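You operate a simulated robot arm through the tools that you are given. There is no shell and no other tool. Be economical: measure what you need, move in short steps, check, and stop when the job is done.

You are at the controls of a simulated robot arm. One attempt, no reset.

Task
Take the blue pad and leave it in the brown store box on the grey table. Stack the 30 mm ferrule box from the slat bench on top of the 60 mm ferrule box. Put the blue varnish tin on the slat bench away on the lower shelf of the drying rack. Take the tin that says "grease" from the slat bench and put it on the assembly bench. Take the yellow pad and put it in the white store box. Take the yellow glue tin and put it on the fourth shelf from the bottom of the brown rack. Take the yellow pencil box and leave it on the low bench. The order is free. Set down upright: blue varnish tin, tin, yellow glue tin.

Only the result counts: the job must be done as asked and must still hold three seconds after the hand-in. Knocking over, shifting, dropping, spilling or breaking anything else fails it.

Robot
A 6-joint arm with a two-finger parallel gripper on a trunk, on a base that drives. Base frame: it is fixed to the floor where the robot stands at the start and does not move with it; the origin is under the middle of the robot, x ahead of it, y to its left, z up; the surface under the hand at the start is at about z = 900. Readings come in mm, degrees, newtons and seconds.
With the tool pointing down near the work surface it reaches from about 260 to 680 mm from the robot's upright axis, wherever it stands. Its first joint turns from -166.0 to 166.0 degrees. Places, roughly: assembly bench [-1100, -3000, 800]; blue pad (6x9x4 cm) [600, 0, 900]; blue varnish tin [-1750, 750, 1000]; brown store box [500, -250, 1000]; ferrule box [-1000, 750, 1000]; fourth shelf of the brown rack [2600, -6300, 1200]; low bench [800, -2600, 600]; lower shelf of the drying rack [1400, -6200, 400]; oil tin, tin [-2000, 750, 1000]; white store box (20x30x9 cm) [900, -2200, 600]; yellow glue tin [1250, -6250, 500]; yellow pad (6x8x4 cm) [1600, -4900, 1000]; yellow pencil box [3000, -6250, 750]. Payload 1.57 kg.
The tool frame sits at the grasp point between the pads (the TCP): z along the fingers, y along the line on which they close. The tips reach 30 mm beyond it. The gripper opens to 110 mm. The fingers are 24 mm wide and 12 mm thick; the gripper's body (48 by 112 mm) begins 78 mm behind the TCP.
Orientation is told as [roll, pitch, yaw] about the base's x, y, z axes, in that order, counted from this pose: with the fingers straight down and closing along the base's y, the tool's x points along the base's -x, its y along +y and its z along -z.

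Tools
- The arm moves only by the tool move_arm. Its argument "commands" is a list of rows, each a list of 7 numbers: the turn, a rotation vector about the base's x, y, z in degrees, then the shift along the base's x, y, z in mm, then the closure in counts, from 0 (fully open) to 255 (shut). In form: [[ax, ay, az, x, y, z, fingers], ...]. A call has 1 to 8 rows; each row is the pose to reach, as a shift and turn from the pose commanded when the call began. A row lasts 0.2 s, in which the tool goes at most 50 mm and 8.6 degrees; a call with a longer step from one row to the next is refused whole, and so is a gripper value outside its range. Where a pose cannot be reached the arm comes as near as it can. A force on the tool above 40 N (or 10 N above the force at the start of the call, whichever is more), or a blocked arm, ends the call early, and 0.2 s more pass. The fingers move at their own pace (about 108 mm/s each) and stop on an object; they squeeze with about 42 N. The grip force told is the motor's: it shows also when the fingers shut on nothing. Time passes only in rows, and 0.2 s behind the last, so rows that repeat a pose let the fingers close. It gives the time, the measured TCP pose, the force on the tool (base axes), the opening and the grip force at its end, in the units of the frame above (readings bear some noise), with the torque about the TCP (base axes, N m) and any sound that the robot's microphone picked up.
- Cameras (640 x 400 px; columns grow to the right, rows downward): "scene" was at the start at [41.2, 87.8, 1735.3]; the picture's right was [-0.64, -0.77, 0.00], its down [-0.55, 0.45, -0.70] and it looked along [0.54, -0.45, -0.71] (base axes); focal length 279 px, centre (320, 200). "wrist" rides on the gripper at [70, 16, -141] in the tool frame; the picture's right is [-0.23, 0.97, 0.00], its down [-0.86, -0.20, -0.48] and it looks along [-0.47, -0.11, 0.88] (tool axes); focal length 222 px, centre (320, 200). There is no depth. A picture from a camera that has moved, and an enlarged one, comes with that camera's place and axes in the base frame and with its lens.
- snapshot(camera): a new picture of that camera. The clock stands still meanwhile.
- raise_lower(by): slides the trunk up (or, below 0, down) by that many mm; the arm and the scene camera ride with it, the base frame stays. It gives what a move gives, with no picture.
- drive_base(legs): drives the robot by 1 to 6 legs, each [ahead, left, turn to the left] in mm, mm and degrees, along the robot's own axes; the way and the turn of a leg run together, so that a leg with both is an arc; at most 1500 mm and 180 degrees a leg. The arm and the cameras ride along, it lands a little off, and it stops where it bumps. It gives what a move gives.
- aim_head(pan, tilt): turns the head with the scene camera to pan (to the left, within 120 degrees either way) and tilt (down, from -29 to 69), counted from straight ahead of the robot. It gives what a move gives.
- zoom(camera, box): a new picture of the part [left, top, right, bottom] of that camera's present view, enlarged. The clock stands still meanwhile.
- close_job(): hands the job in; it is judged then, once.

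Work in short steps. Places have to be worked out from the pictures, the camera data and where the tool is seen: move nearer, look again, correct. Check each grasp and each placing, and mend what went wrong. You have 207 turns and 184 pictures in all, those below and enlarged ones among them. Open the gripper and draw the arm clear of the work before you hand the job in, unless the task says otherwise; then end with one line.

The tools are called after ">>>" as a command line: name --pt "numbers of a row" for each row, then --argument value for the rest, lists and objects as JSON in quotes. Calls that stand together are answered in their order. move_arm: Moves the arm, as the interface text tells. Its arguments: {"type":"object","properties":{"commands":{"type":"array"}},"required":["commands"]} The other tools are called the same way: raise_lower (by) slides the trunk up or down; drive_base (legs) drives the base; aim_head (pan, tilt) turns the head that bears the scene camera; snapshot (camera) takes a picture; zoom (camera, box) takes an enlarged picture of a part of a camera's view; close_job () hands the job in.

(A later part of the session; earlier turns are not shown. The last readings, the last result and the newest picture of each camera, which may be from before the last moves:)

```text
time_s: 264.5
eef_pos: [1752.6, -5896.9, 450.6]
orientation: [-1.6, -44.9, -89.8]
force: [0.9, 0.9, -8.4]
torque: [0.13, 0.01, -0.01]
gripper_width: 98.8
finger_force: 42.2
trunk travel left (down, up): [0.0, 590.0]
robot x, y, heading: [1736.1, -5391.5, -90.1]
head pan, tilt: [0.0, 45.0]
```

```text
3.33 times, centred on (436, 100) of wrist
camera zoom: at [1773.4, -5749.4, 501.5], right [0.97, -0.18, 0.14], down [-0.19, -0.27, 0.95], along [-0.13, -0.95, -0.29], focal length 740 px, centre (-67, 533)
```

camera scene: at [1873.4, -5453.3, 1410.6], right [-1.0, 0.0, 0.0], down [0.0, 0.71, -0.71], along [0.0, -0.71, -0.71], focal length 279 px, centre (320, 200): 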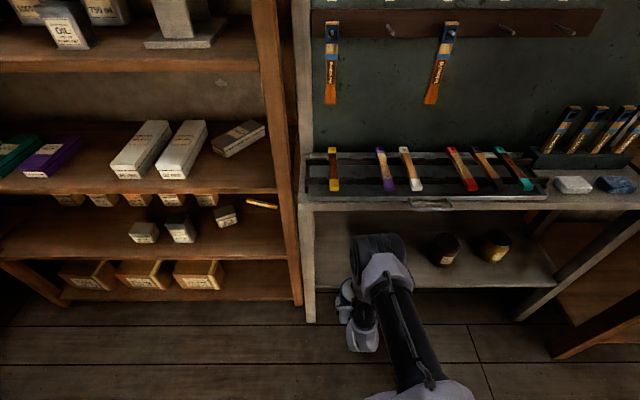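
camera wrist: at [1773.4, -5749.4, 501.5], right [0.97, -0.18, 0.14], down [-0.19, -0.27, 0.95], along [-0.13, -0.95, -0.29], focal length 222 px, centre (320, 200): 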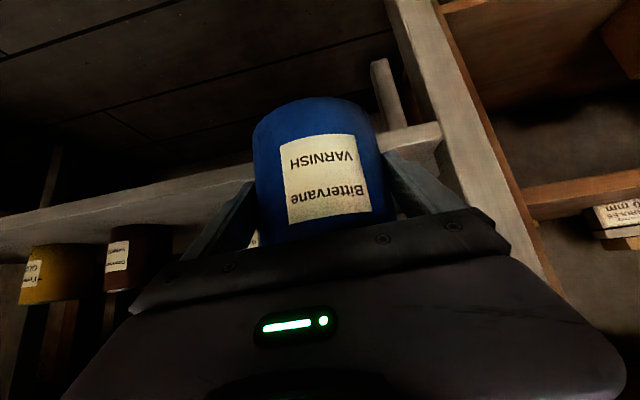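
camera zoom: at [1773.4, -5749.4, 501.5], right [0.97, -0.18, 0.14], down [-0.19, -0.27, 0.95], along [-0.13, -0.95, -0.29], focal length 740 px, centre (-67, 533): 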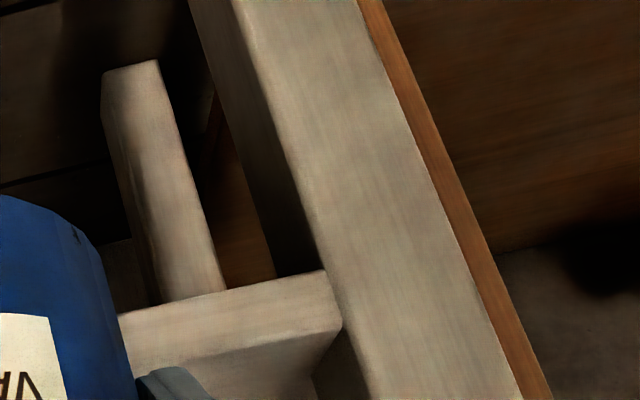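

The shelf top is z≈372 and its front y≈-6008. With the tin bottom at ~400, I'll extend halfway in and check.

>>> move_arm --pt "0 0 0 0 -20 6 255" --pt "0 0 0 0 -50 6 255" --pt "0 0 0 0 -80 6 255" --pt "0 0 0 0 -100 6 255" --pt "0 0 0 0 -100 6 255"

>>> snapshot --camera "scene"

>>> snapshot --camera "wrist"

```text
time_s: 265.7
eef_pos: [1750.3, -5994.0, 455.8]
orientation: [-1.6, -44.7, -89.9]
force: [-0.2, -0.3, -7.9]
torque: [0.12, 0.02, -0.02]
gripper_width: 98.3
finger_force: 42.5
trunk travel left (down, up): [0.0, 590.0]
robot x, y, heading: [1735.9, -5391.5, -90.1]
head pan, tilt: [0.0, 45.0]
```

```text
81 pictures are left
camera scene: at [1873.4, -5453.4, 1410.6], right [-1.0, 0.0, 0.0], down [0.0, 0.71, -0.71], along [0.0, -0.71, -0.71], focal length 279 px, centre (320, 200)
```

scene: 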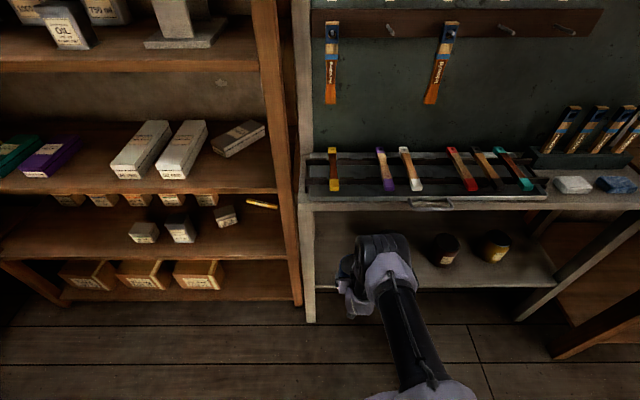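

```text
80 pictures are left
camera wrist: at [1770.8, -5845.2, 506.5], right [0.97, -0.18, 0.14], down [-0.19, -0.27, 0.95], along [-0.13, -0.95, -0.29], focal length 222 px, centre (320, 200)
```

wrist: 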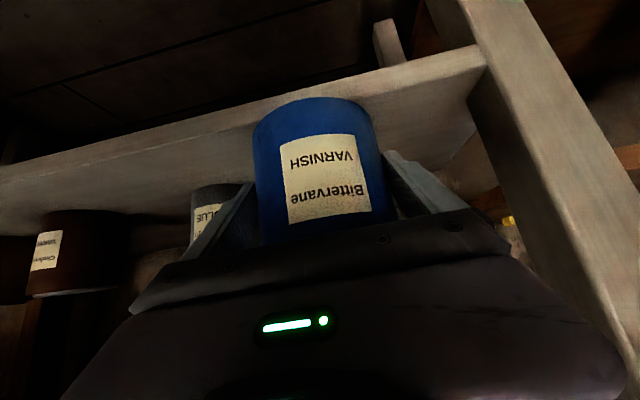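

There's good clearance on both sides. I'll continue inward another 95 mm.

>>> move_arm --pt "0 0 0 0 -30 0 255" --pt "0 0 0 0 -60 0 255" --pt "0 0 0 0 -85 0 255" --pt "0 0 0 0 -95 0 255" --pt "0 0 0 0 -95 -10 255"

>>> snapshot --camera "scene"

>>> snapshot --camera "wrist"

```text
time_s: 266.9
eef_pos: [1750.6, -6091.2, 444.3]
orientation: [-1.6, -44.8, -89.8]
force: [0.6, 0.3, -7.3]
torque: [0.13, -0.03, -0.03]
gripper_width: 98.4
finger_force: 42.3
trunk travel left (down, up): [0.0, 590.0]
robot x, y, heading: [1732.5, -5391.7, -90.1]
head pan, tilt: [0.0, 45.0]
```

```text
79 pictures are left
camera scene: at [1873.4, -5453.4, 1410.6], right [-1.0, 0.0, 0.0], down [0.0, 0.71, -0.71], along [0.0, -0.71, -0.71], focal length 279 px, centre (320, 200)
```

scene: 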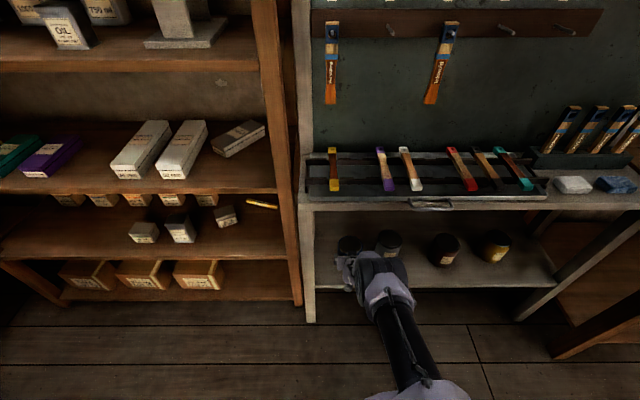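

```text
78 pictures are left
camera wrist: at [1771.9, -5942.1, 495.6], right [0.97, -0.18, 0.14], down [-0.19, -0.27, 0.95], along [-0.13, -0.95, -0.29], focal length 222 px, centre (320, 200)
```

wrist: 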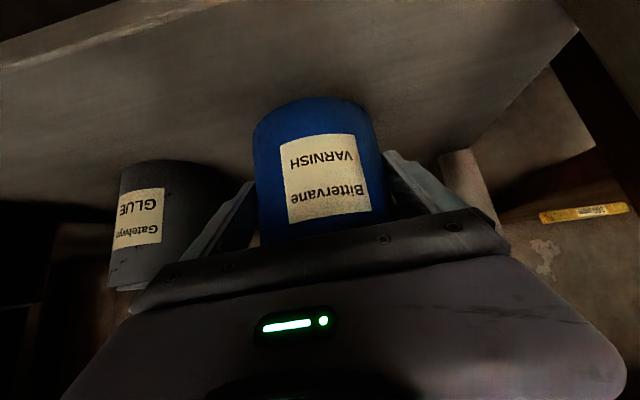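

It's inside the rack and clear. I'll lower gently to contact.

>>> move_arm --pt "0 0 0 0 0 -4 255" --pt "0 0 0 0 0 -8 255" --pt "0 0 0 0 0 -11 255" --pt "0 0 0 0 0 -14 255" --pt "0 0 0 0 0 -16 255"

```text
time_s: 268.1
eef_pos: [1750.3, -6091.4, 430.6]
orientation: [-1.6, -45.1, -89.9]
force: [-0.2, 0.8, 5.9]
torque: [-0.01, -0.64, 0.06]
gripper_width: 98.7
finger_force: 42.0
trunk travel left (down, up): [0.0, 590.0]
robot x, y, heading: [1734.8, -5393.2, -90.3]
head pan, tilt: [0.0, 45.0]
```

Gentle contact. I'll open and retreat along the tool axis.

>>> move_arm --pt "0 0 0 0 0 0 200" --pt "0 0 0 0 0 0 0" --pt "0 0 0 0 0 0 0" --pt "0 0 0 0 15 15 0" --pt "0 0 0 0 40 38 0" --pt "0 0 0 0 70 60 0" --pt "0 0 0 0 110 70 0" --pt "0 0 0 0 150 75 0"

>>> snapshot --camera "wrist"

>>> snapshot --camera "scene"

```text
time_s: 269.9
eef_pos: [1746.5, -5941.8, 503.3]
orientation: [-1.4, -44.9, -89.8]
force: [0.6, 0.6, -0.4]
torque: [-0.03, -0.04, 0.01]
gripper_width: 110.3
finger_force: 0.1
trunk travel left (down, up): [0.0, 590.0]
robot x, y, heading: [1737.3, -5388.7, -90.2]
head pan, tilt: [0.0, 45.0]
```

```text
77 pictures are left
camera wrist: at [1768.4, -5793.9, 554.4], right [0.97, -0.18, 0.14], down [-0.19, -0.27, 0.95], along [-0.13, -0.95, -0.29], focal length 222 px, centre (320, 200)
```

wrist: 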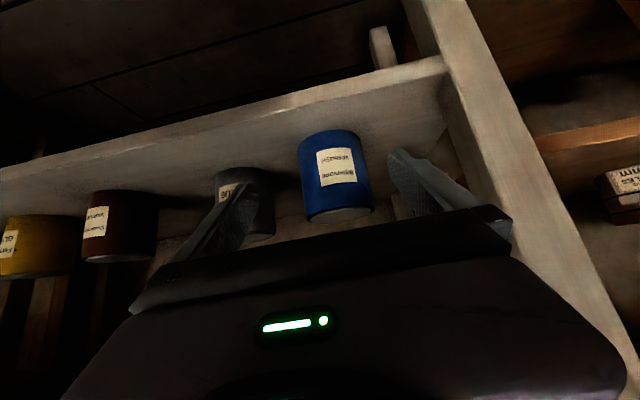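

```text
76 pictures are left
camera scene: at [1873.4, -5452.7, 1410.6], right [-1.0, 0.0, 0.0], down [0.0, 0.71, -0.71], along [0.0, -0.71, -0.71], focal length 279 px, centre (320, 200)
```

scene: 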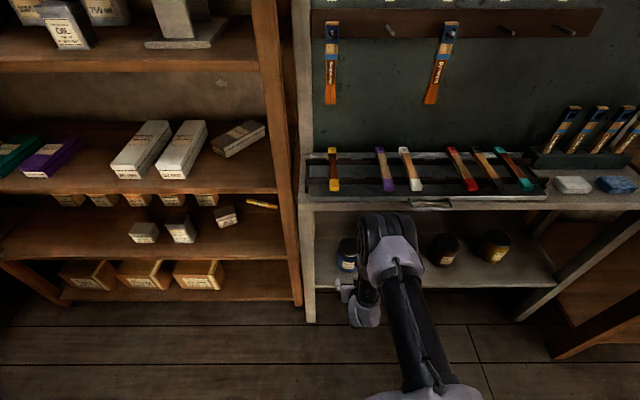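

The varnish tin stands upright on the lower shelf. Next is the yellow glue tin at about (1131,-6152): I'll pull back a bit and sidestep right.

>>> move_arm --pt "0 0 0 0 25 0 0" --pt "0 0 0 0 50 0 0"

>>> drive_base --legs '[[0, -615, 0]]'

>>> snapshot --camera "wrist"

>>> snapshot --camera "scene"

```text
time_s: 270.5
eef_pos: [1749.7, -5891.6, 501.9]
orientation: [-1.7, -44.7, -89.7]
force: [-0.4, -0.4, -1.1]
torque: [-0.02, -0.01, 0.02]
gripper_width: 109.7
finger_force: 0.0
trunk travel left (down, up): [0.0, 590.0]
robot x, y, heading: [1736.8, -5388.5, -90.4]
head pan, tilt: [0.0, 45.0]
```

```text
time_s: 274.0
eef_pos: [1129.8, -5889.5, 502.5]
orientation: [-1.7, -44.8, -89.7]
force: [0.5, 0.2, -0.3]
torque: [0.02, 0.02, -0.01]
gripper_width: 110.0
finger_force: 0.0
trunk travel left (down, up): [0.0, 590.0]
robot x, y, heading: [1113.2, -5389.8, -90.2]
head pan, tilt: [0.0, 45.0]
```

```text
75 pictures are left
camera wrist: at [1149.6, -5741.7, 553.7], right [0.97, -0.17, 0.14], down [-0.18, -0.27, 0.95], along [-0.13, -0.95, -0.29], focal length 222 px, centre (320, 200)
```

wrist: 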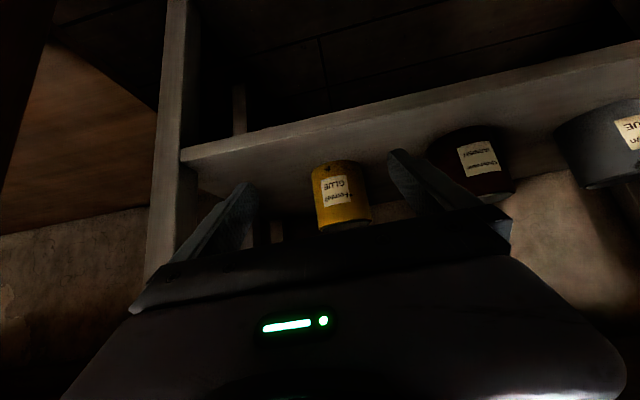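

```text
74 pictures are left
camera scene: at [1252.5, -5450.5, 1410.6], right [-1.0, 0.0, 0.0], down [0.0, 0.71, -0.71], along [0.0, -0.71, -0.71], focal length 279 px, centre (320, 200)
```

scene: 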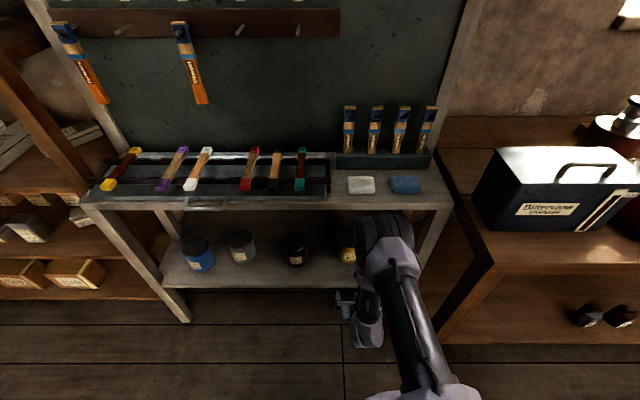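

I'll enlarge the yellow tin for size and position.

>>> zoom --camera "wrist" --box '[276, 140, 404, 220]'

>>> zoom --camera "scene" --box '[170, 210, 378, 340]'

```text
5.00 times, centred on (340, 180) of wrist
camera zoom: at [1149.6, -5741.7, 553.7], right [0.97, -0.17, 0.14], down [-0.18, -0.27, 0.95], along [-0.13, -0.95, -0.29], focal length 1111 px, centre (220, 300)
```

zoom: 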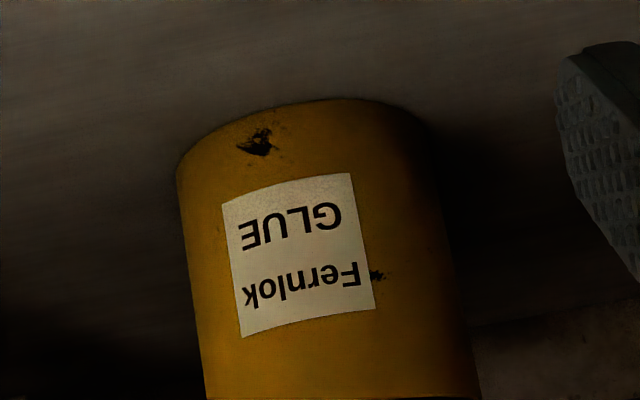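

```text
3.08 times, centred on (274, 275) of scene
camera zoom: at [1252.5, -5450.5, 1410.6], right [-1.0, 0.0, 0.0], down [0.0, 0.71, -0.71], along [0.0, -0.71, -0.71], focal length 859 px, centre (462, -31)
```

zoom: 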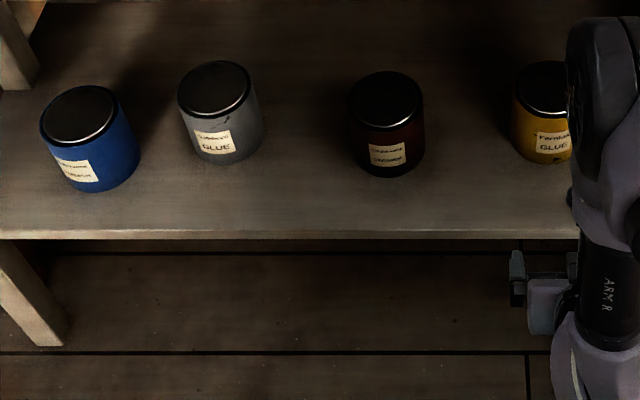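

The yellow tin is at about (1129,-6143), diameter ~98. I'll drive 45 mm forward, then extend to a standoff.

>>> drive_base --legs '[[45, 0, 0]]'

>>> move_arm --pt "0 0 0 0 -35 0 0" --pt "0 0 0 0 -70 0 0" --pt "0 0 0 0 -105 0 0" --pt "0 0 0 0 -125 0 0"

>>> snapshot --camera "wrist"

>>> snapshot --camera "scene"

```text
time_s: 274.9
eef_pos: [1129.9, -5933.8, 503.1]
orientation: [-1.6, -44.7, -89.6]
force: [0.7, 0.5, 0.6]
torque: [-0.04, 0.01, 0.0]
gripper_width: 110.0
finger_force: 0.1
trunk travel left (down, up): [0.0, 590.0]
robot x, y, heading: [1114.9, -5433.8, -89.8]
head pan, tilt: [0.0, 45.0]
```

```text
time_s: 275.9
eef_pos: [1128.0, -6057.6, 503.5]
orientation: [-1.6, -44.8, -89.7]
force: [-0.3, -0.8, 0.3]
torque: [0.03, -0.01, 0.01]
gripper_width: 110.0
finger_force: 0.1
trunk travel left (down, up): [0.0, 590.0]
robot x, y, heading: [1113.5, -5430.9, -90.0]
head pan, tilt: [0.0, 45.0]
```

```text
71 pictures are left
camera wrist: at [1146.5, -5909.8, 555.3], right [0.97, -0.17, 0.14], down [-0.18, -0.27, 0.95], along [-0.13, -0.95, -0.29], focal length 222 px, centre (320, 200)
```

wrist: 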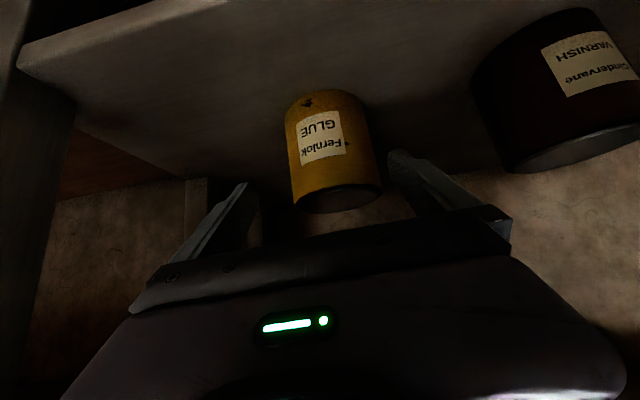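

```text
70 pictures are left
camera scene: at [1252.4, -5494.5, 1410.6], right [-1.0, 0.0, 0.0], down [0.0, 0.71, -0.71], along [0.0, -0.71, -0.71], focal length 279 px, centre (320, 200)
```

scene: 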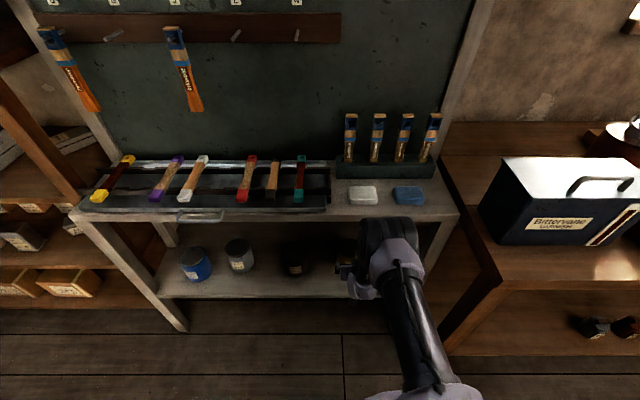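

The tin appears ~6 mm to +x of the gripper line. I'll correct and approach halfway.

>>> move_arm --pt "0 0 0 6 0 0 0" --pt "0 0 0 6 -20 -18 0" --pt "0 0 0 6 -38 -32 0"

>>> zoom --camera "wrist" --box '[190, 60, 446, 220]'

```text
time_s: 276.7
eef_pos: [1134.7, -6095.5, 471.6]
orientation: [-1.6, -44.8, -89.5]
force: [-0.1, -0.2, 0.4]
torque: [-0.03, 0.01, 0.01]
gripper_width: 110.2
finger_force: 0.1
trunk travel left (down, up): [0.0, 590.0]
robot x, y, heading: [1113.3, -5430.4, -89.8]
head pan, tilt: [0.0, 45.0]
```

```text
2.50 times, centred on (318, 140) of wrist
camera zoom: at [1154.8, -5947.6, 521.9], right [0.97, -0.17, 0.14], down [-0.18, -0.27, 0.95], along [-0.13, -0.95, -0.29], focal length 555 px, centre (325, 350)
```

zoom: 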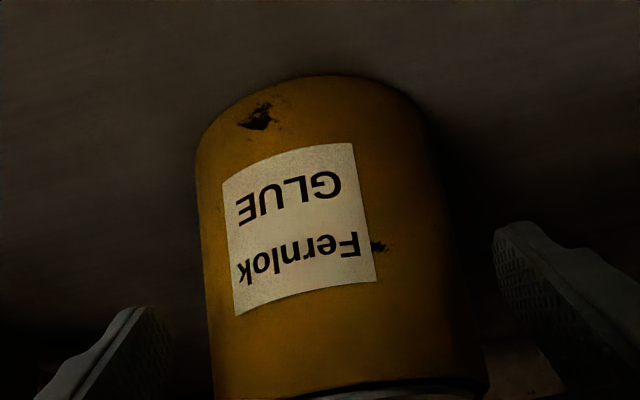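

Centred between the fingertips. I'll continue in and close.

>>> move_arm --pt "0 0 0 0 -15 -14 0" --pt "0 0 0 0 -30 -28 0" --pt "0 0 0 0 -42 -39 0" --pt "0 0 0 0 -42 -39 0"

>>> snapshot --camera "wrist"

```text
time_s: 277.7
eef_pos: [1134.1, -6138.1, 430.2]
orientation: [-1.6, -44.8, -89.7]
force: [-0.3, 0.4, 0.5]
torque: [0.01, 0.03, -0.01]
gripper_width: 109.7
finger_force: 0.0
trunk travel left (down, up): [0.0, 590.0]
robot x, y, heading: [1116.5, -5434.5, -90.2]
head pan, tilt: [0.0, 45.0]
```

```text
68 pictures are left
camera wrist: at [1154.6, -5990.7, 482.3], right [0.97, -0.17, 0.14], down [-0.18, -0.27, 0.95], along [-0.13, -0.95, -0.29], focal length 222 px, centre (320, 200)
```

wrist: 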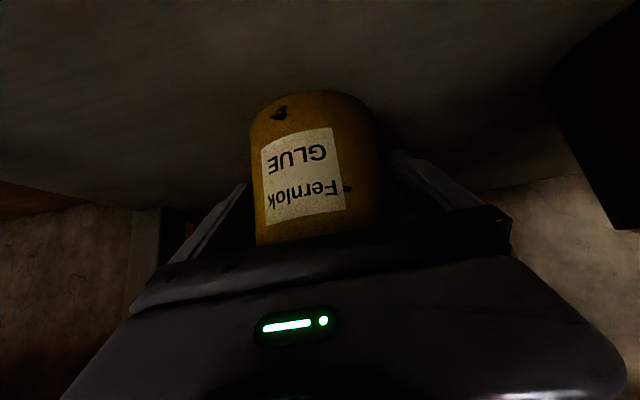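

It matches the earlier grasp view, so I'll close, lift slightly and pull straight out.

>>> move_arm --pt "0 0 0 0 0 0 120" --pt "0 0 0 0 0 0 255" --pt "0 0 0 0 0 0 255" --pt "0 0 0 0 0 0 255"

>>> move_arm --pt "0 0 0 0 0 15 255" --pt "0 0 0 0 0 30 255" --pt "0 0 0 0 35 35 255" --pt "0 0 0 0 75 35 255" --pt "0 0 0 0 115 35 255" --pt "0 0 0 0 155 35 255" --pt "0 0 0 0 195 35 255" --pt "0 0 0 0 230 40 255"

>>> snapshot --camera "wrist"

```text
time_s: 278.7
eef_pos: [1134.0, -6138.8, 430.6]
orientation: [-1.5, -44.7, -89.7]
force: [-1.6, 0.1, 0.5]
torque: [-0.04, -0.21, -0.06]
gripper_width: 99.0
finger_force: 41.6
trunk travel left (down, up): [0.0, 590.0]
robot x, y, heading: [1115.8, -5432.3, -90.2]
head pan, tilt: [0.0, 45.0]
```

```text
time_s: 280.5
eef_pos: [1136.7, -5907.8, 471.8]
orientation: [-1.5, -44.9, -89.6]
force: [0.2, 0.4, -8.4]
torque: [0.1, 0.01, 0.02]
gripper_width: 98.6
finger_force: 42.4
trunk travel left (down, up): [0.0, 590.0]
robot x, y, heading: [1112.5, -5433.4, -90.1]
head pan, tilt: [0.0, 45.0]
```

```text
67 pictures are left
camera wrist: at [1157.0, -5759.7, 524.1], right [0.97, -0.17, 0.14], down [-0.18, -0.27, 0.95], along [-0.13, -0.95, -0.29], focal length 222 px, centre (320, 200)
```

wrist: 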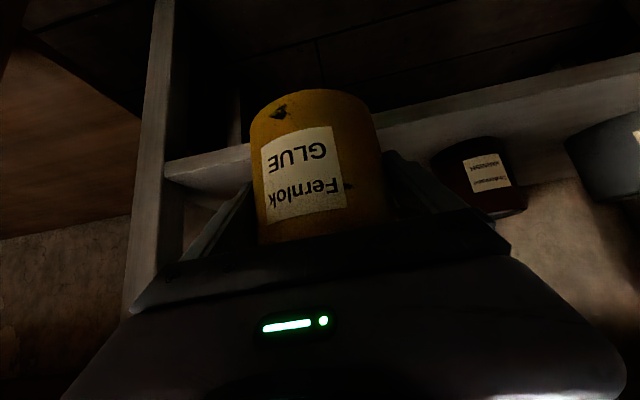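

I have the yellow glue tin (bottom ≈56 below TCP). I'll back off, raise the trunk, and move left to the brown rack.

>>> drive_base --legs '[[-110, 0, 0]]'

>>> raise_lower --by 480

```text
time_s: 281.7
eef_pos: [1138.8, -5802.7, 471.6]
orientation: [-1.7, -44.8, -89.4]
force: [0.1, -0.2, -8.0]
torque: [0.09, 0.0, 0.0]
gripper_width: 98.7
finger_force: 41.9
trunk travel left (down, up): [0.0, 590.0]
robot x, y, heading: [1114.3, -5330.5, -90.0]
head pan, tilt: [0.0, 45.0]
```

```text
refused: 480 is not a number from -400 to 400
```

>>> raise_lower --by 400

>>> drive_base --legs '[[0, 1150, 0]]'

>>> snapshot --camera "scene"

```text
time_s: 285.5
eef_pos: [1140.5, -5801.7, 872.4]
orientation: [-1.6, -44.8, -89.3]
force: [-0.9, -0.1, -7.3]
torque: [0.08, 0.0, 0.0]
gripper_width: 98.5
finger_force: 41.9
trunk travel left (down, up): [-400.0, 190.0]
robot x, y, heading: [1114.0, -5326.4, -90.0]
head pan, tilt: [0.0, 45.0]
```

```text
time_s: 291.4
eef_pos: [2310.2, -5793.2, 872.6]
orientation: [-1.6, -44.8, -88.9]
force: [0.6, -0.5, -8.4]
torque: [0.11, 0.02, 0.03]
gripper_width: 98.7
finger_force: 42.0
trunk travel left (down, up): [-400.0, 190.0]
robot x, y, heading: [2275.8, -5318.0, -89.5]
head pan, tilt: [0.0, 45.0]
```

```text
66 pictures are left
camera scene: at [2419.5, -5379.2, 1810.5], right [-1.0, -0.01, 0.0], down [-0.01, 0.71, -0.71], along [0.01, -0.71, -0.71], focal length 279 px, centre (320, 200)
```

scene: 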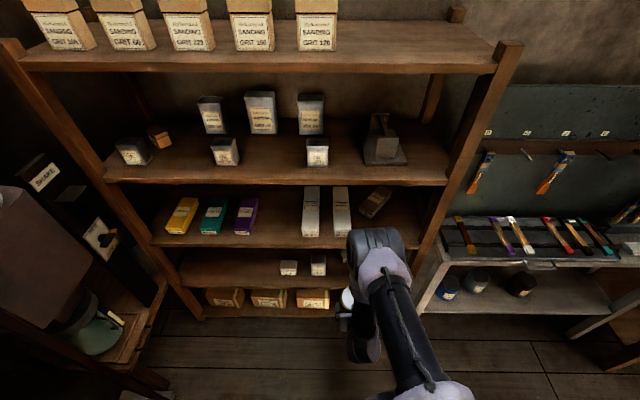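

The fourth shelf is at z≈1170–1200, front y≈-6105, with a 250 mm gap between two small tins centred at x≈2619. I'll line up and raise.

>>> raise_lower --by 190

>>> drive_base --legs '[[0, 305, -0.5], [100, 0, 0]]'

>>> move_arm --pt "0 0 0 0 0 45 255" --pt "0 0 0 0 0 90 255" --pt "0 0 0 0 0 135 255" --pt "0 0 0 0 0 180 255" --pt "0 0 0 0 -15 205 255" --pt "0 0 0 0 -30 210 255"

>>> snapshot --camera "scene"

>>> snapshot --camera "wrist"

```text
time_s: 293.5
eef_pos: [2310.7, -5793.7, 1062.0]
orientation: [-1.6, -44.9, -88.8]
force: [-0.4, 0.1, -7.3]
torque: [0.11, 0.04, 0.01]
gripper_width: 98.9
finger_force: 42.1
trunk travel left (down, up): [-590.0, 0.0]
robot x, y, heading: [2280.6, -5317.6, -89.4]
head pan, tilt: [0.0, 45.0]
```

```text
time_s: 296.4
eef_pos: [2609.9, -5892.5, 1063.2]
orientation: [-1.6, -44.7, -89.6]
force: [0.4, 0.0, -8.1]
torque: [0.11, -0.02, 0.02]
gripper_width: 98.5
finger_force: 41.7
trunk travel left (down, up): [-590.0, 0.0]
robot x, y, heading: [2582.0, -5417.4, -89.9]
head pan, tilt: [0.0, 45.0]
```

```text
time_s: 297.8
eef_pos: [2611.7, -5924.3, 1272.5]
orientation: [-1.6, -44.6, -89.6]
force: [-0.1, -1.0, -8.1]
torque: [0.09, -0.01, 0.01]
gripper_width: 98.6
finger_force: 41.4
trunk travel left (down, up): [-590.0, 0.0]
robot x, y, heading: [2586.3, -5419.9, -89.8]
head pan, tilt: [0.0, 45.0]
```

```text
65 pictures are left
camera scene: at [2724.3, -5480.2, 2000.5], right [-1.0, 0.0, 0.0], down [0.0, 0.71, -0.71], along [0.0, -0.71, -0.71], focal length 279 px, centre (320, 200)
```

scene: 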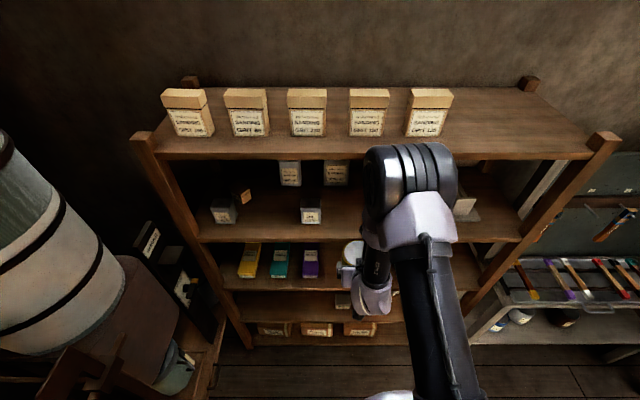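

```text
64 pictures are left
camera wrist: at [2631.7, -5777.2, 1323.7], right [0.97, -0.17, 0.14], down [-0.18, -0.27, 0.95], along [-0.13, -0.95, -0.29], focal length 222 px, centre (320, 200)
```

wrist: 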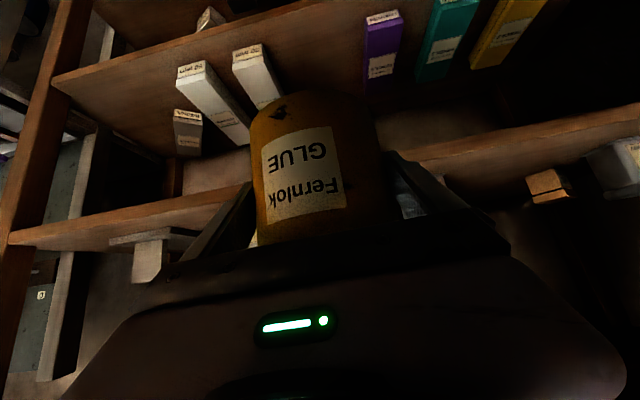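

The wrist view suggests the shelf is z≈1200 with its front near y≈-6080. I'll raise a bit and extend partway.

>>> move_arm --pt "0 0 0 0 -10 15 255" --pt "0 0 0 0 -45 18 255" --pt "0 0 0 0 -80 18 255" --pt "0 0 0 0 -100 18 255"

>>> snapshot --camera "wrist"

>>> snapshot --camera "scene"

```text
time_s: 298.8
eef_pos: [2611.0, -6022.8, 1289.2]
orientation: [-1.6, -44.7, -89.6]
force: [-0.7, 0.0, -8.0]
torque: [0.11, -0.01, 0.0]
gripper_width: 98.8
finger_force: 41.7
trunk travel left (down, up): [-590.0, 0.0]
robot x, y, heading: [2589.1, -5417.4, -89.8]
head pan, tilt: [0.0, 45.0]
```

```text
63 pictures are left
camera wrist: at [2630.4, -5874.7, 1340.9], right [0.97, -0.17, 0.14], down [-0.18, -0.27, 0.95], along [-0.13, -0.95, -0.29], focal length 222 px, centre (320, 200)
```

wrist: 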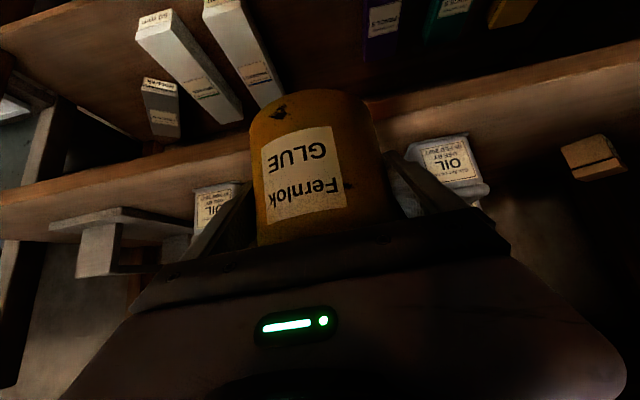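

```text
62 pictures are left
camera scene: at [2724.3, -5480.4, 2000.5], right [-1.0, 0.0, 0.0], down [0.0, 0.71, -0.71], along [0.0, -0.71, -0.71], focal length 279 px, centre (320, 200)
```

scene: 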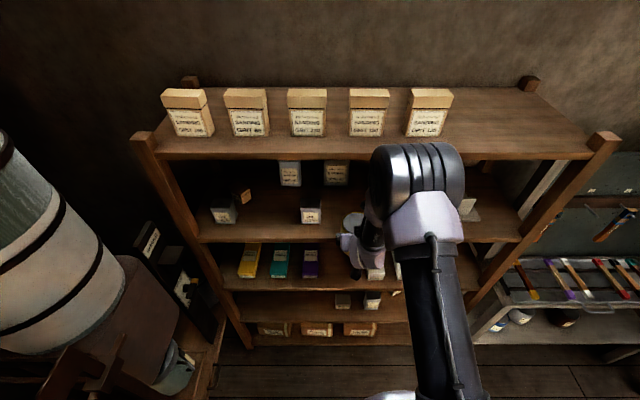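

The gap between the OIL tins is centred at x≈2588. I'll enlarge the shelf edge to verify the height.

>>> zoom --camera "wrist" --box '[370, 40, 562, 160]'

```text
3.33 times, centred on (466, 100) of wrist
camera zoom: at [2630.4, -5874.7, 1340.9], right [0.97, -0.17, 0.14], down [-0.18, -0.27, 0.95], along [-0.13, -0.95, -0.29], focal length 740 px, centre (-167, 533)
```

zoom: 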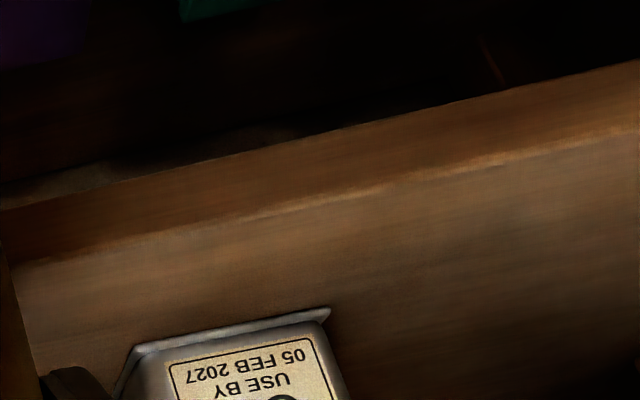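

The shelf is z≈1200 and front y≈-6080. I'll shift x by -22 and extend in.

>>> move_arm --pt "0 0 0 -12 0 0 255" --pt "0 0 0 -22 -30 0 255" --pt "0 0 0 -22 -70 0 255" --pt "0 0 0 -22 -105 0 255" --pt "0 0 0 -22 -118 -10 255" --pt "0 0 0 -22 -118 -16 255"

>>> snapshot --camera "wrist"

>>> snapshot --camera "scene"

```text
time_s: 300.1
eef_pos: [2588.6, -6140.6, 1276.1]
orientation: [-1.6, -44.7, -89.6]
force: [0.3, 0.3, -7.9]
torque: [0.08, -0.04, 0.0]
gripper_width: 98.8
finger_force: 42.2
trunk travel left (down, up): [-590.0, 0.0]
robot x, y, heading: [2587.5, -5417.5, -89.8]
head pan, tilt: [0.0, 45.0]
```

```text
60 pictures are left
camera wrist: at [2607.9, -5992.8, 1326.8], right [0.97, -0.17, 0.14], down [-0.18, -0.27, 0.95], along [-0.13, -0.95, -0.29], focal length 222 px, centre (320, 200)
```

wrist: 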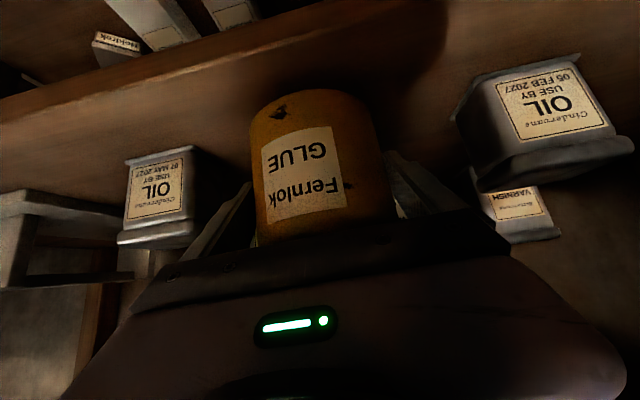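

```text
59 pictures are left
camera scene: at [2724.1, -5479.9, 2000.6], right [-1.0, 0.0, 0.0], down [0.0, 0.71, -0.71], along [0.0, -0.71, -0.71], focal length 279 px, centre (320, 200)
```

scene: 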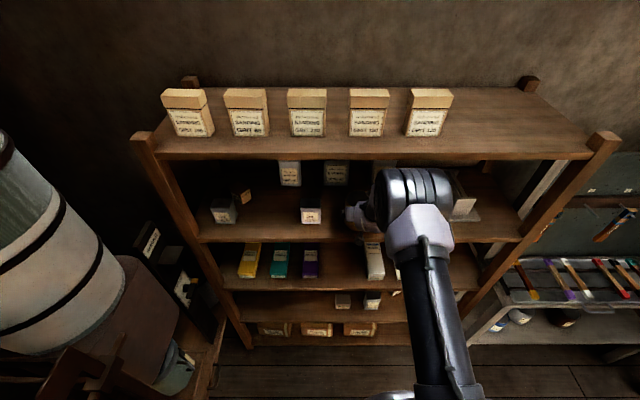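

It's laterally clear. I'll go another 25 mm deeper for margin, then lower gently.

>>> move_arm --pt "0 0 0 0 -15 0 255" --pt "0 0 0 0 -25 0 255" --pt "0 0 0 0 -25 -6 255" --pt "0 0 0 0 -25 -10 255" --pt "0 0 0 0 -25 -13 255"

```text
time_s: 301.4
eef_pos: [2586.0, -6164.9, 1263.3]
orientation: [-1.6, -44.8, -89.6]
force: [-0.2, 0.4, -6.6]
torque: [0.09, 0.01, 0.03]
gripper_width: 98.6
finger_force: 42.0
trunk travel left (down, up): [-590.0, 0.0]
robot x, y, heading: [2583.6, -5417.4, -90.0]
head pan, tilt: [0.0, 45.0]
```

>>> move_arm --pt "0 0 0 0 0 -3 255" --pt "0 0 0 0 0 -6 255" --pt "0 0 0 0 0 -9 255" --pt "0 0 0 0 0 -11 255"

```text
time_s: 302.4
eef_pos: [2585.3, -6164.3, 1255.5]
orientation: [-1.6, -45.3, -89.5]
force: [-2.0, -3.6, 30.3]
torque: [-0.38, -1.36, -0.13]
gripper_width: 99.0
finger_force: 42.0
trunk travel left (down, up): [-590.0, 0.0]
robot x, y, heading: [2585.2, -5419.3, -90.2]
head pan, tilt: [0.0, 45.0]
```

Contact at 1256 (shelf ≈1200). I'll ease up, release and retreat along the tool axis.

>>> move_arm --pt "0 0 0 0 0 3 255" --pt "0 0 0 0 0 3 200" --pt "0 0 0 0 0 3 0" --pt "0 0 0 0 0 3 0" --pt "0 0 0 0 15 18 0" --pt "0 0 0 0 40 41 0" --pt "0 0 0 0 70 60 0" --pt "0 0 0 0 110 70 0"

>>> move_arm --pt "0 0 0 0 40 0 0" --pt "0 0 0 0 80 0 0" --pt "0 0 0 0 120 -10 0"

>>> snapshot --camera "wrist"

>>> snapshot --camera "scene"

```text
time_s: 304.1
eef_pos: [2588.2, -6054.4, 1319.8]
orientation: [-1.6, -44.8, -89.6]
force: [-0.1, -0.7, 0.3]
torque: [0.0, 0.03, 0.02]
gripper_width: 110.0
finger_force: 0.2
trunk travel left (down, up): [-590.0, 0.0]
robot x, y, heading: [2582.9, -5415.0, -89.9]
head pan, tilt: [0.0, 45.0]
```

```text
time_s: 304.9
eef_pos: [2587.0, -5934.4, 1310.4]
orientation: [-1.6, -44.8, -89.6]
force: [0.5, 0.7, 0.1]
torque: [-0.02, 0.0, 0.03]
gripper_width: 109.8
finger_force: 0.2
trunk travel left (down, up): [-590.0, 0.0]
robot x, y, heading: [2586.4, -5413.0, -89.9]
head pan, tilt: [0.0, 45.0]
```

```text
58 pictures are left
camera wrist: at [2607.9, -5786.9, 1361.3], right [0.97, -0.17, 0.14], down [-0.18, -0.27, 0.95], along [-0.13, -0.95, -0.29], focal length 222 px, centre (320, 200)
```

wrist: 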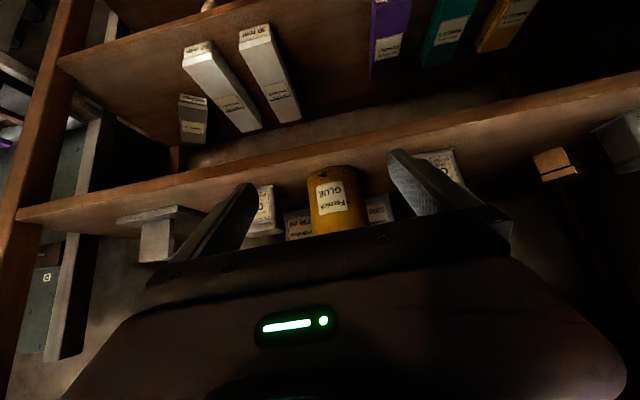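

```text
57 pictures are left
camera scene: at [2724.1, -5478.8, 2000.6], right [-1.0, 0.0, 0.0], down [0.0, 0.71, -0.71], along [0.0, -0.71, -0.71], focal length 279 px, centre (320, 200)
```

scene: 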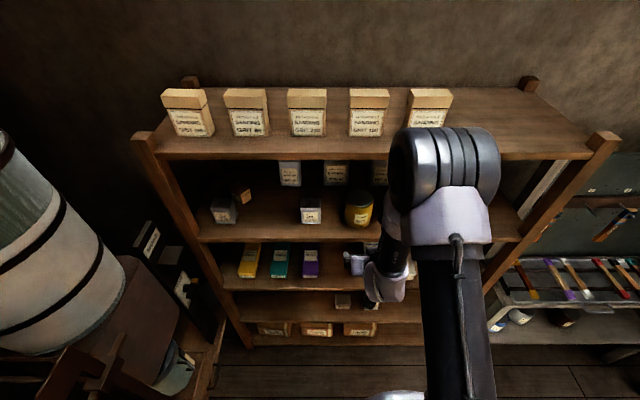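

The glue tin stands upright on the fourth shelf. Next is the yellow pencil box; I'll enlarge it.

>>> zoom --camera "scene" --box '[200, 220, 360, 320]'

>>> aim_head --pan 35 --tilt 55

>>> snapshot --camera "scene"

```text
4.00 times, centred on (280, 270) of scene
camera zoom: at [2724.1, -5478.8, 2000.6], right [-1.0, 0.0, 0.0], down [0.0, 0.71, -0.71], along [0.0, -0.71, -0.71], focal length 1117 px, centre (480, -80)
```

zoom: 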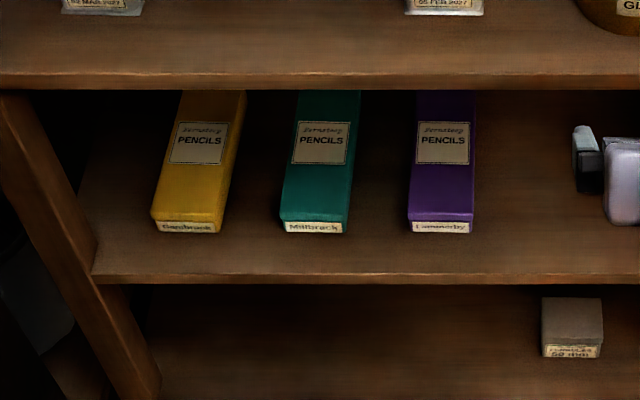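

```text
time_s: 306.0
eef_pos: [2588.6, -5935.5, 1308.4]
orientation: [-1.7, -44.8, -89.7]
force: [-0.1, 0.0, -0.3]
torque: [0.01, 0.0, 0.0]
gripper_width: 109.9
finger_force: 0.2
trunk travel left (down, up): [-590.0, 0.0]
robot x, y, heading: [2581.8, -5421.9, -90.1]
head pan, tilt: [35.0, 55.0]
```

```text
55 pictures are left
camera scene: at [2765.5, -5456.7, 1987.2], right [-0.82, -0.57, 0.0], down [-0.47, 0.67, -0.57], along [0.33, -0.47, -0.82], focal length 279 px, centre (320, 200)
```

scene: 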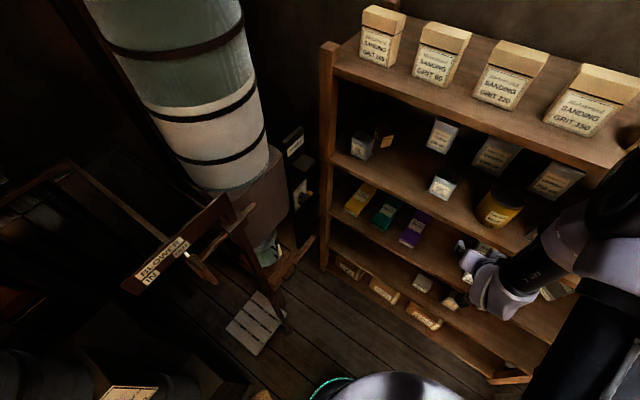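

The pencil box is on shelf 3 (z≈840), about 83 wide × 200 long × 33 high, centred near (3056,-6230). I'll lower the trunk and shift left.

>>> raise_lower --by -190

>>> drive_base --legs '[[0, 320, 0], [60, 0, 0]]'

>>> aim_head --pan 0 --tilt 45

>>> snapshot --camera "scene"

```text
time_s: 308.0
eef_pos: [2588.4, -5934.5, 1120.4]
orientation: [-1.6, -44.8, -89.6]
force: [-0.5, -1.0, -0.8]
torque: [0.0, -0.03, -0.03]
gripper_width: 110.0
finger_force: 0.1
trunk travel left (down, up): [-400.0, 190.0]
robot x, y, heading: [2586.8, -5419.3, -90.2]
head pan, tilt: [35.0, 55.0]
```

```text
time_s: 310.7
eef_pos: [2906.2, -5996.3, 1119.1]
orientation: [-1.7, -44.6, -89.4]
force: [-0.2, -0.1, -0.2]
torque: [0.05, 0.0, 0.03]
gripper_width: 110.0
finger_force: 0.1
trunk travel left (down, up): [-400.0, 190.0]
robot x, y, heading: [2901.8, -5473.1, -89.9]
head pan, tilt: [35.0, 55.0]
```

```text
time_s: 311.7
eef_pos: [2906.0, -5995.0, 1120.5]
orientation: [-1.6, -44.7, -89.4]
force: [0.1, 0.1, 0.3]
torque: [0.0, 0.04, -0.04]
gripper_width: 110.0
finger_force: 0.2
trunk travel left (down, up): [-400.0, 190.0]
robot x, y, heading: [2904.7, -5477.7, -89.9]
head pan, tilt: [0.0, 45.0]
```

```text
54 pictures are left
camera scene: at [3041.4, -5537.4, 1810.6], right [-1.0, 0.0, 0.0], down [0.0, 0.71, -0.71], along [0.0, -0.71, -0.71], focal length 279 px, centre (320, 200)
```

scene: 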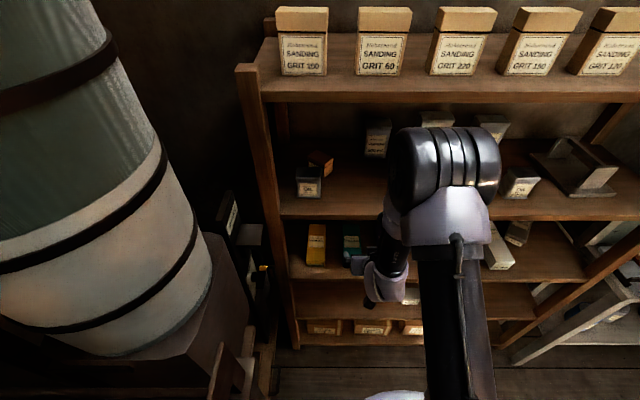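

The yellow box is at x≈3058. I'll move the arm sideways and down in front of the shelf.

>>> move_arm --pt "0 0 0 30 5 -35 0" --pt "0 0 0 60 5 -70 0" --pt "0 0 0 90 5 -105 0" --pt "0 0 0 120 5 -135 0" --pt "0 0 0 140 5 -160 0" --pt "0 0 0 152 5 -180 0" --pt "0 0 0 152 5 -190 0"

>>> snapshot --camera "wrist"

```text
time_s: 313.3
eef_pos: [3056.2, -5990.4, 929.7]
orientation: [-1.6, -44.7, -89.6]
force: [-0.2, -0.5, -0.3]
torque: [0.0, 0.01, 0.01]
gripper_width: 110.0
finger_force: 0.0
trunk travel left (down, up): [-400.0, 190.0]
robot x, y, heading: [2899.0, -5475.2, -90.0]
head pan, tilt: [0.0, 45.0]
```

```text
53 pictures are left
camera wrist: at [3075.7, -5841.9, 981.2], right [0.98, -0.17, 0.14], down [-0.18, -0.27, 0.95], along [-0.12, -0.95, -0.29], focal length 222 px, centre (320, 200)
```

wrist: 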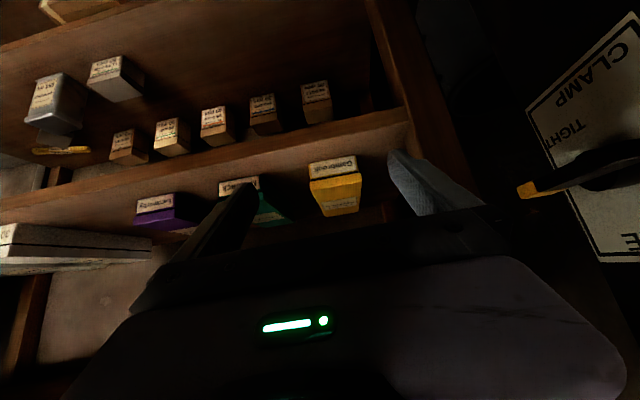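

The box top is z≈868, ~70 wide, y -6133…-6333. I'll nudge the base 35 mm forward and go in above the box.

>>> drive_base --legs '[[35, 0, 0]]'

>>> move_arm --pt "0 0 0 2 -30 0 0" --pt "0 0 0 4 -60 0 0" --pt "0 0 0 4 -90 0 0" --pt "0 0 0 4 -120 0 0" --pt "0 0 0 4 -142 -8 0"

>>> snapshot --camera "wrist"

>>> snapshot --camera "scene"

```text
time_s: 314.2
eef_pos: [3056.8, -6026.6, 928.6]
orientation: [-1.6, -44.7, -89.3]
force: [0.2, -1.2, -0.8]
torque: [-0.01, -0.02, -0.03]
gripper_width: 110.0
finger_force: 0.0
trunk travel left (down, up): [-400.0, 190.0]
robot x, y, heading: [2905.9, -5512.0, -89.9]
head pan, tilt: [0.0, 45.0]
```

```text
time_s: 315.4
eef_pos: [3060.0, -6166.4, 921.1]
orientation: [-1.5, -44.8, -89.3]
force: [0.7, -0.7, 0.0]
torque: [-0.01, 0.0, 0.02]
gripper_width: 109.5
finger_force: 0.0
trunk travel left (down, up): [-400.0, 190.0]
robot x, y, heading: [2903.8, -5514.4, -89.9]
head pan, tilt: [0.0, 45.0]
```

```text
52 pictures are left
camera wrist: at [3079.7, -6016.9, 971.8], right [0.98, -0.17, 0.14], down [-0.18, -0.27, 0.95], along [-0.12, -0.95, -0.29], focal length 222 px, centre (320, 200)
```

wrist: 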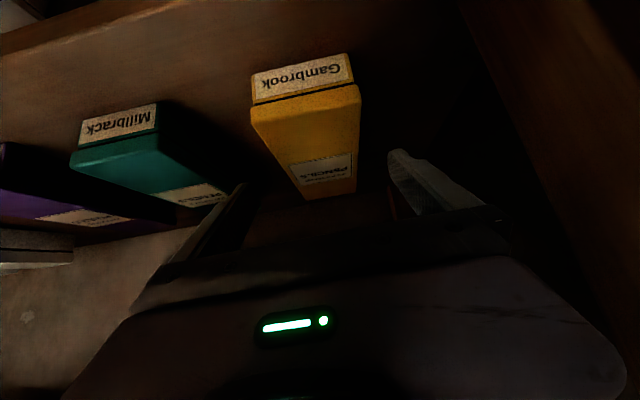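

```text
51 pictures are left
camera scene: at [3041.3, -5573.2, 1810.6], right [-1.0, 0.0, 0.0], down [0.0, 0.71, -0.71], along [0.0, -0.71, -0.71], focal length 279 px, centre (320, 200)
```

scene: 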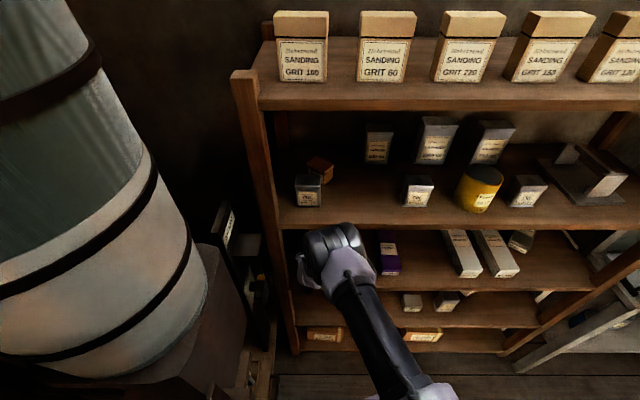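

Aligned with the box. I'll descend along the tool axis to TCP z≈877, then close.

>>> move_arm --pt "0 0 0 0 -18 -16 0" --pt "0 0 0 0 -35 -32 0" --pt "0 0 0 0 -47 -42 0" --pt "0 0 0 0 -47 -44 0"

>>> snapshot --camera "wrist"

```text
time_s: 316.4
eef_pos: [3061.0, -6213.3, 877.0]
orientation: [-1.6, -44.8, -89.4]
force: [0.0, -0.7, 0.1]
torque: [-0.04, -0.01, 0.02]
gripper_width: 109.9
finger_force: 0.0
trunk travel left (down, up): [-400.0, 190.0]
robot x, y, heading: [2903.6, -5510.8, -89.7]
head pan, tilt: [0.0, 45.0]
```

```text
50 pictures are left
camera wrist: at [3080.8, -6065.4, 928.4], right [0.98, -0.17, 0.14], down [-0.18, -0.27, 0.95], along [-0.12, -0.95, -0.29], focal length 222 px, centre (320, 200)
```

wrist: 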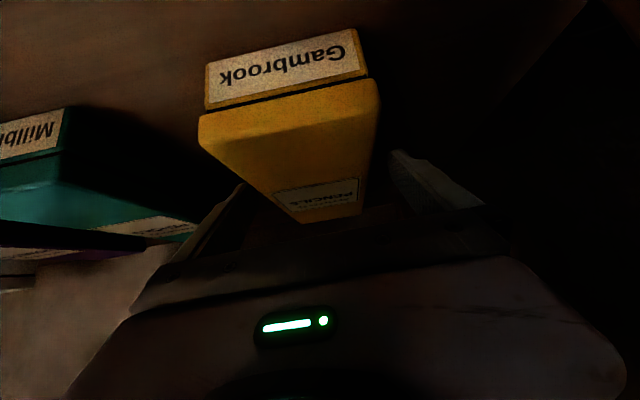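

>>> move_arm --pt "0 0 0 0 -2 -3 0" --pt "0 0 0 0 -2 -3 120" --pt "0 0 0 0 -2 -3 255" --pt "0 0 0 0 -2 -3 255" --pt "0 0 0 0 -2 -3 255"

>>> move_arm --pt "0 0 0 0 0 12 255" --pt "0 0 0 0 0 25 255" --pt "0 0 0 0 5 40 255"

>>> snapshot --camera "wrist"

```text
time_s: 317.6
eef_pos: [3060.5, -6217.0, 875.0]
orientation: [-1.6, -44.7, -89.4]
force: [1.4, -0.7, 1.5]
torque: [0.06, -0.16, -0.1]
gripper_width: 74.8
finger_force: 42.1
trunk travel left (down, up): [-400.0, 190.0]
robot x, y, heading: [2902.2, -5508.1, -89.6]
head pan, tilt: [0.0, 45.0]
```

```text
time_s: 318.4
eef_pos: [3060.7, -6209.8, 915.2]
orientation: [-1.6, -44.8, -89.4]
force: [-0.7, -0.4, -1.1]
torque: [0.02, -0.01, 0.0]
gripper_width: 74.9
finger_force: 41.6
trunk travel left (down, up): [-400.0, 190.0]
robot x, y, heading: [2901.7, -5509.1, -89.5]
head pan, tilt: [0.0, 45.0]
```

```text
49 pictures are left
camera wrist: at [3080.1, -6062.5, 965.8], right [0.98, -0.17, 0.14], down [-0.18, -0.27, 0.95], along [-0.12, -0.95, -0.29], focal length 222 px, centre (320, 200)
```

wrist: 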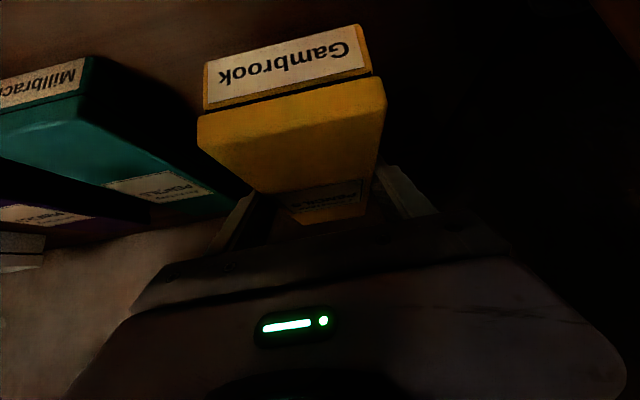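

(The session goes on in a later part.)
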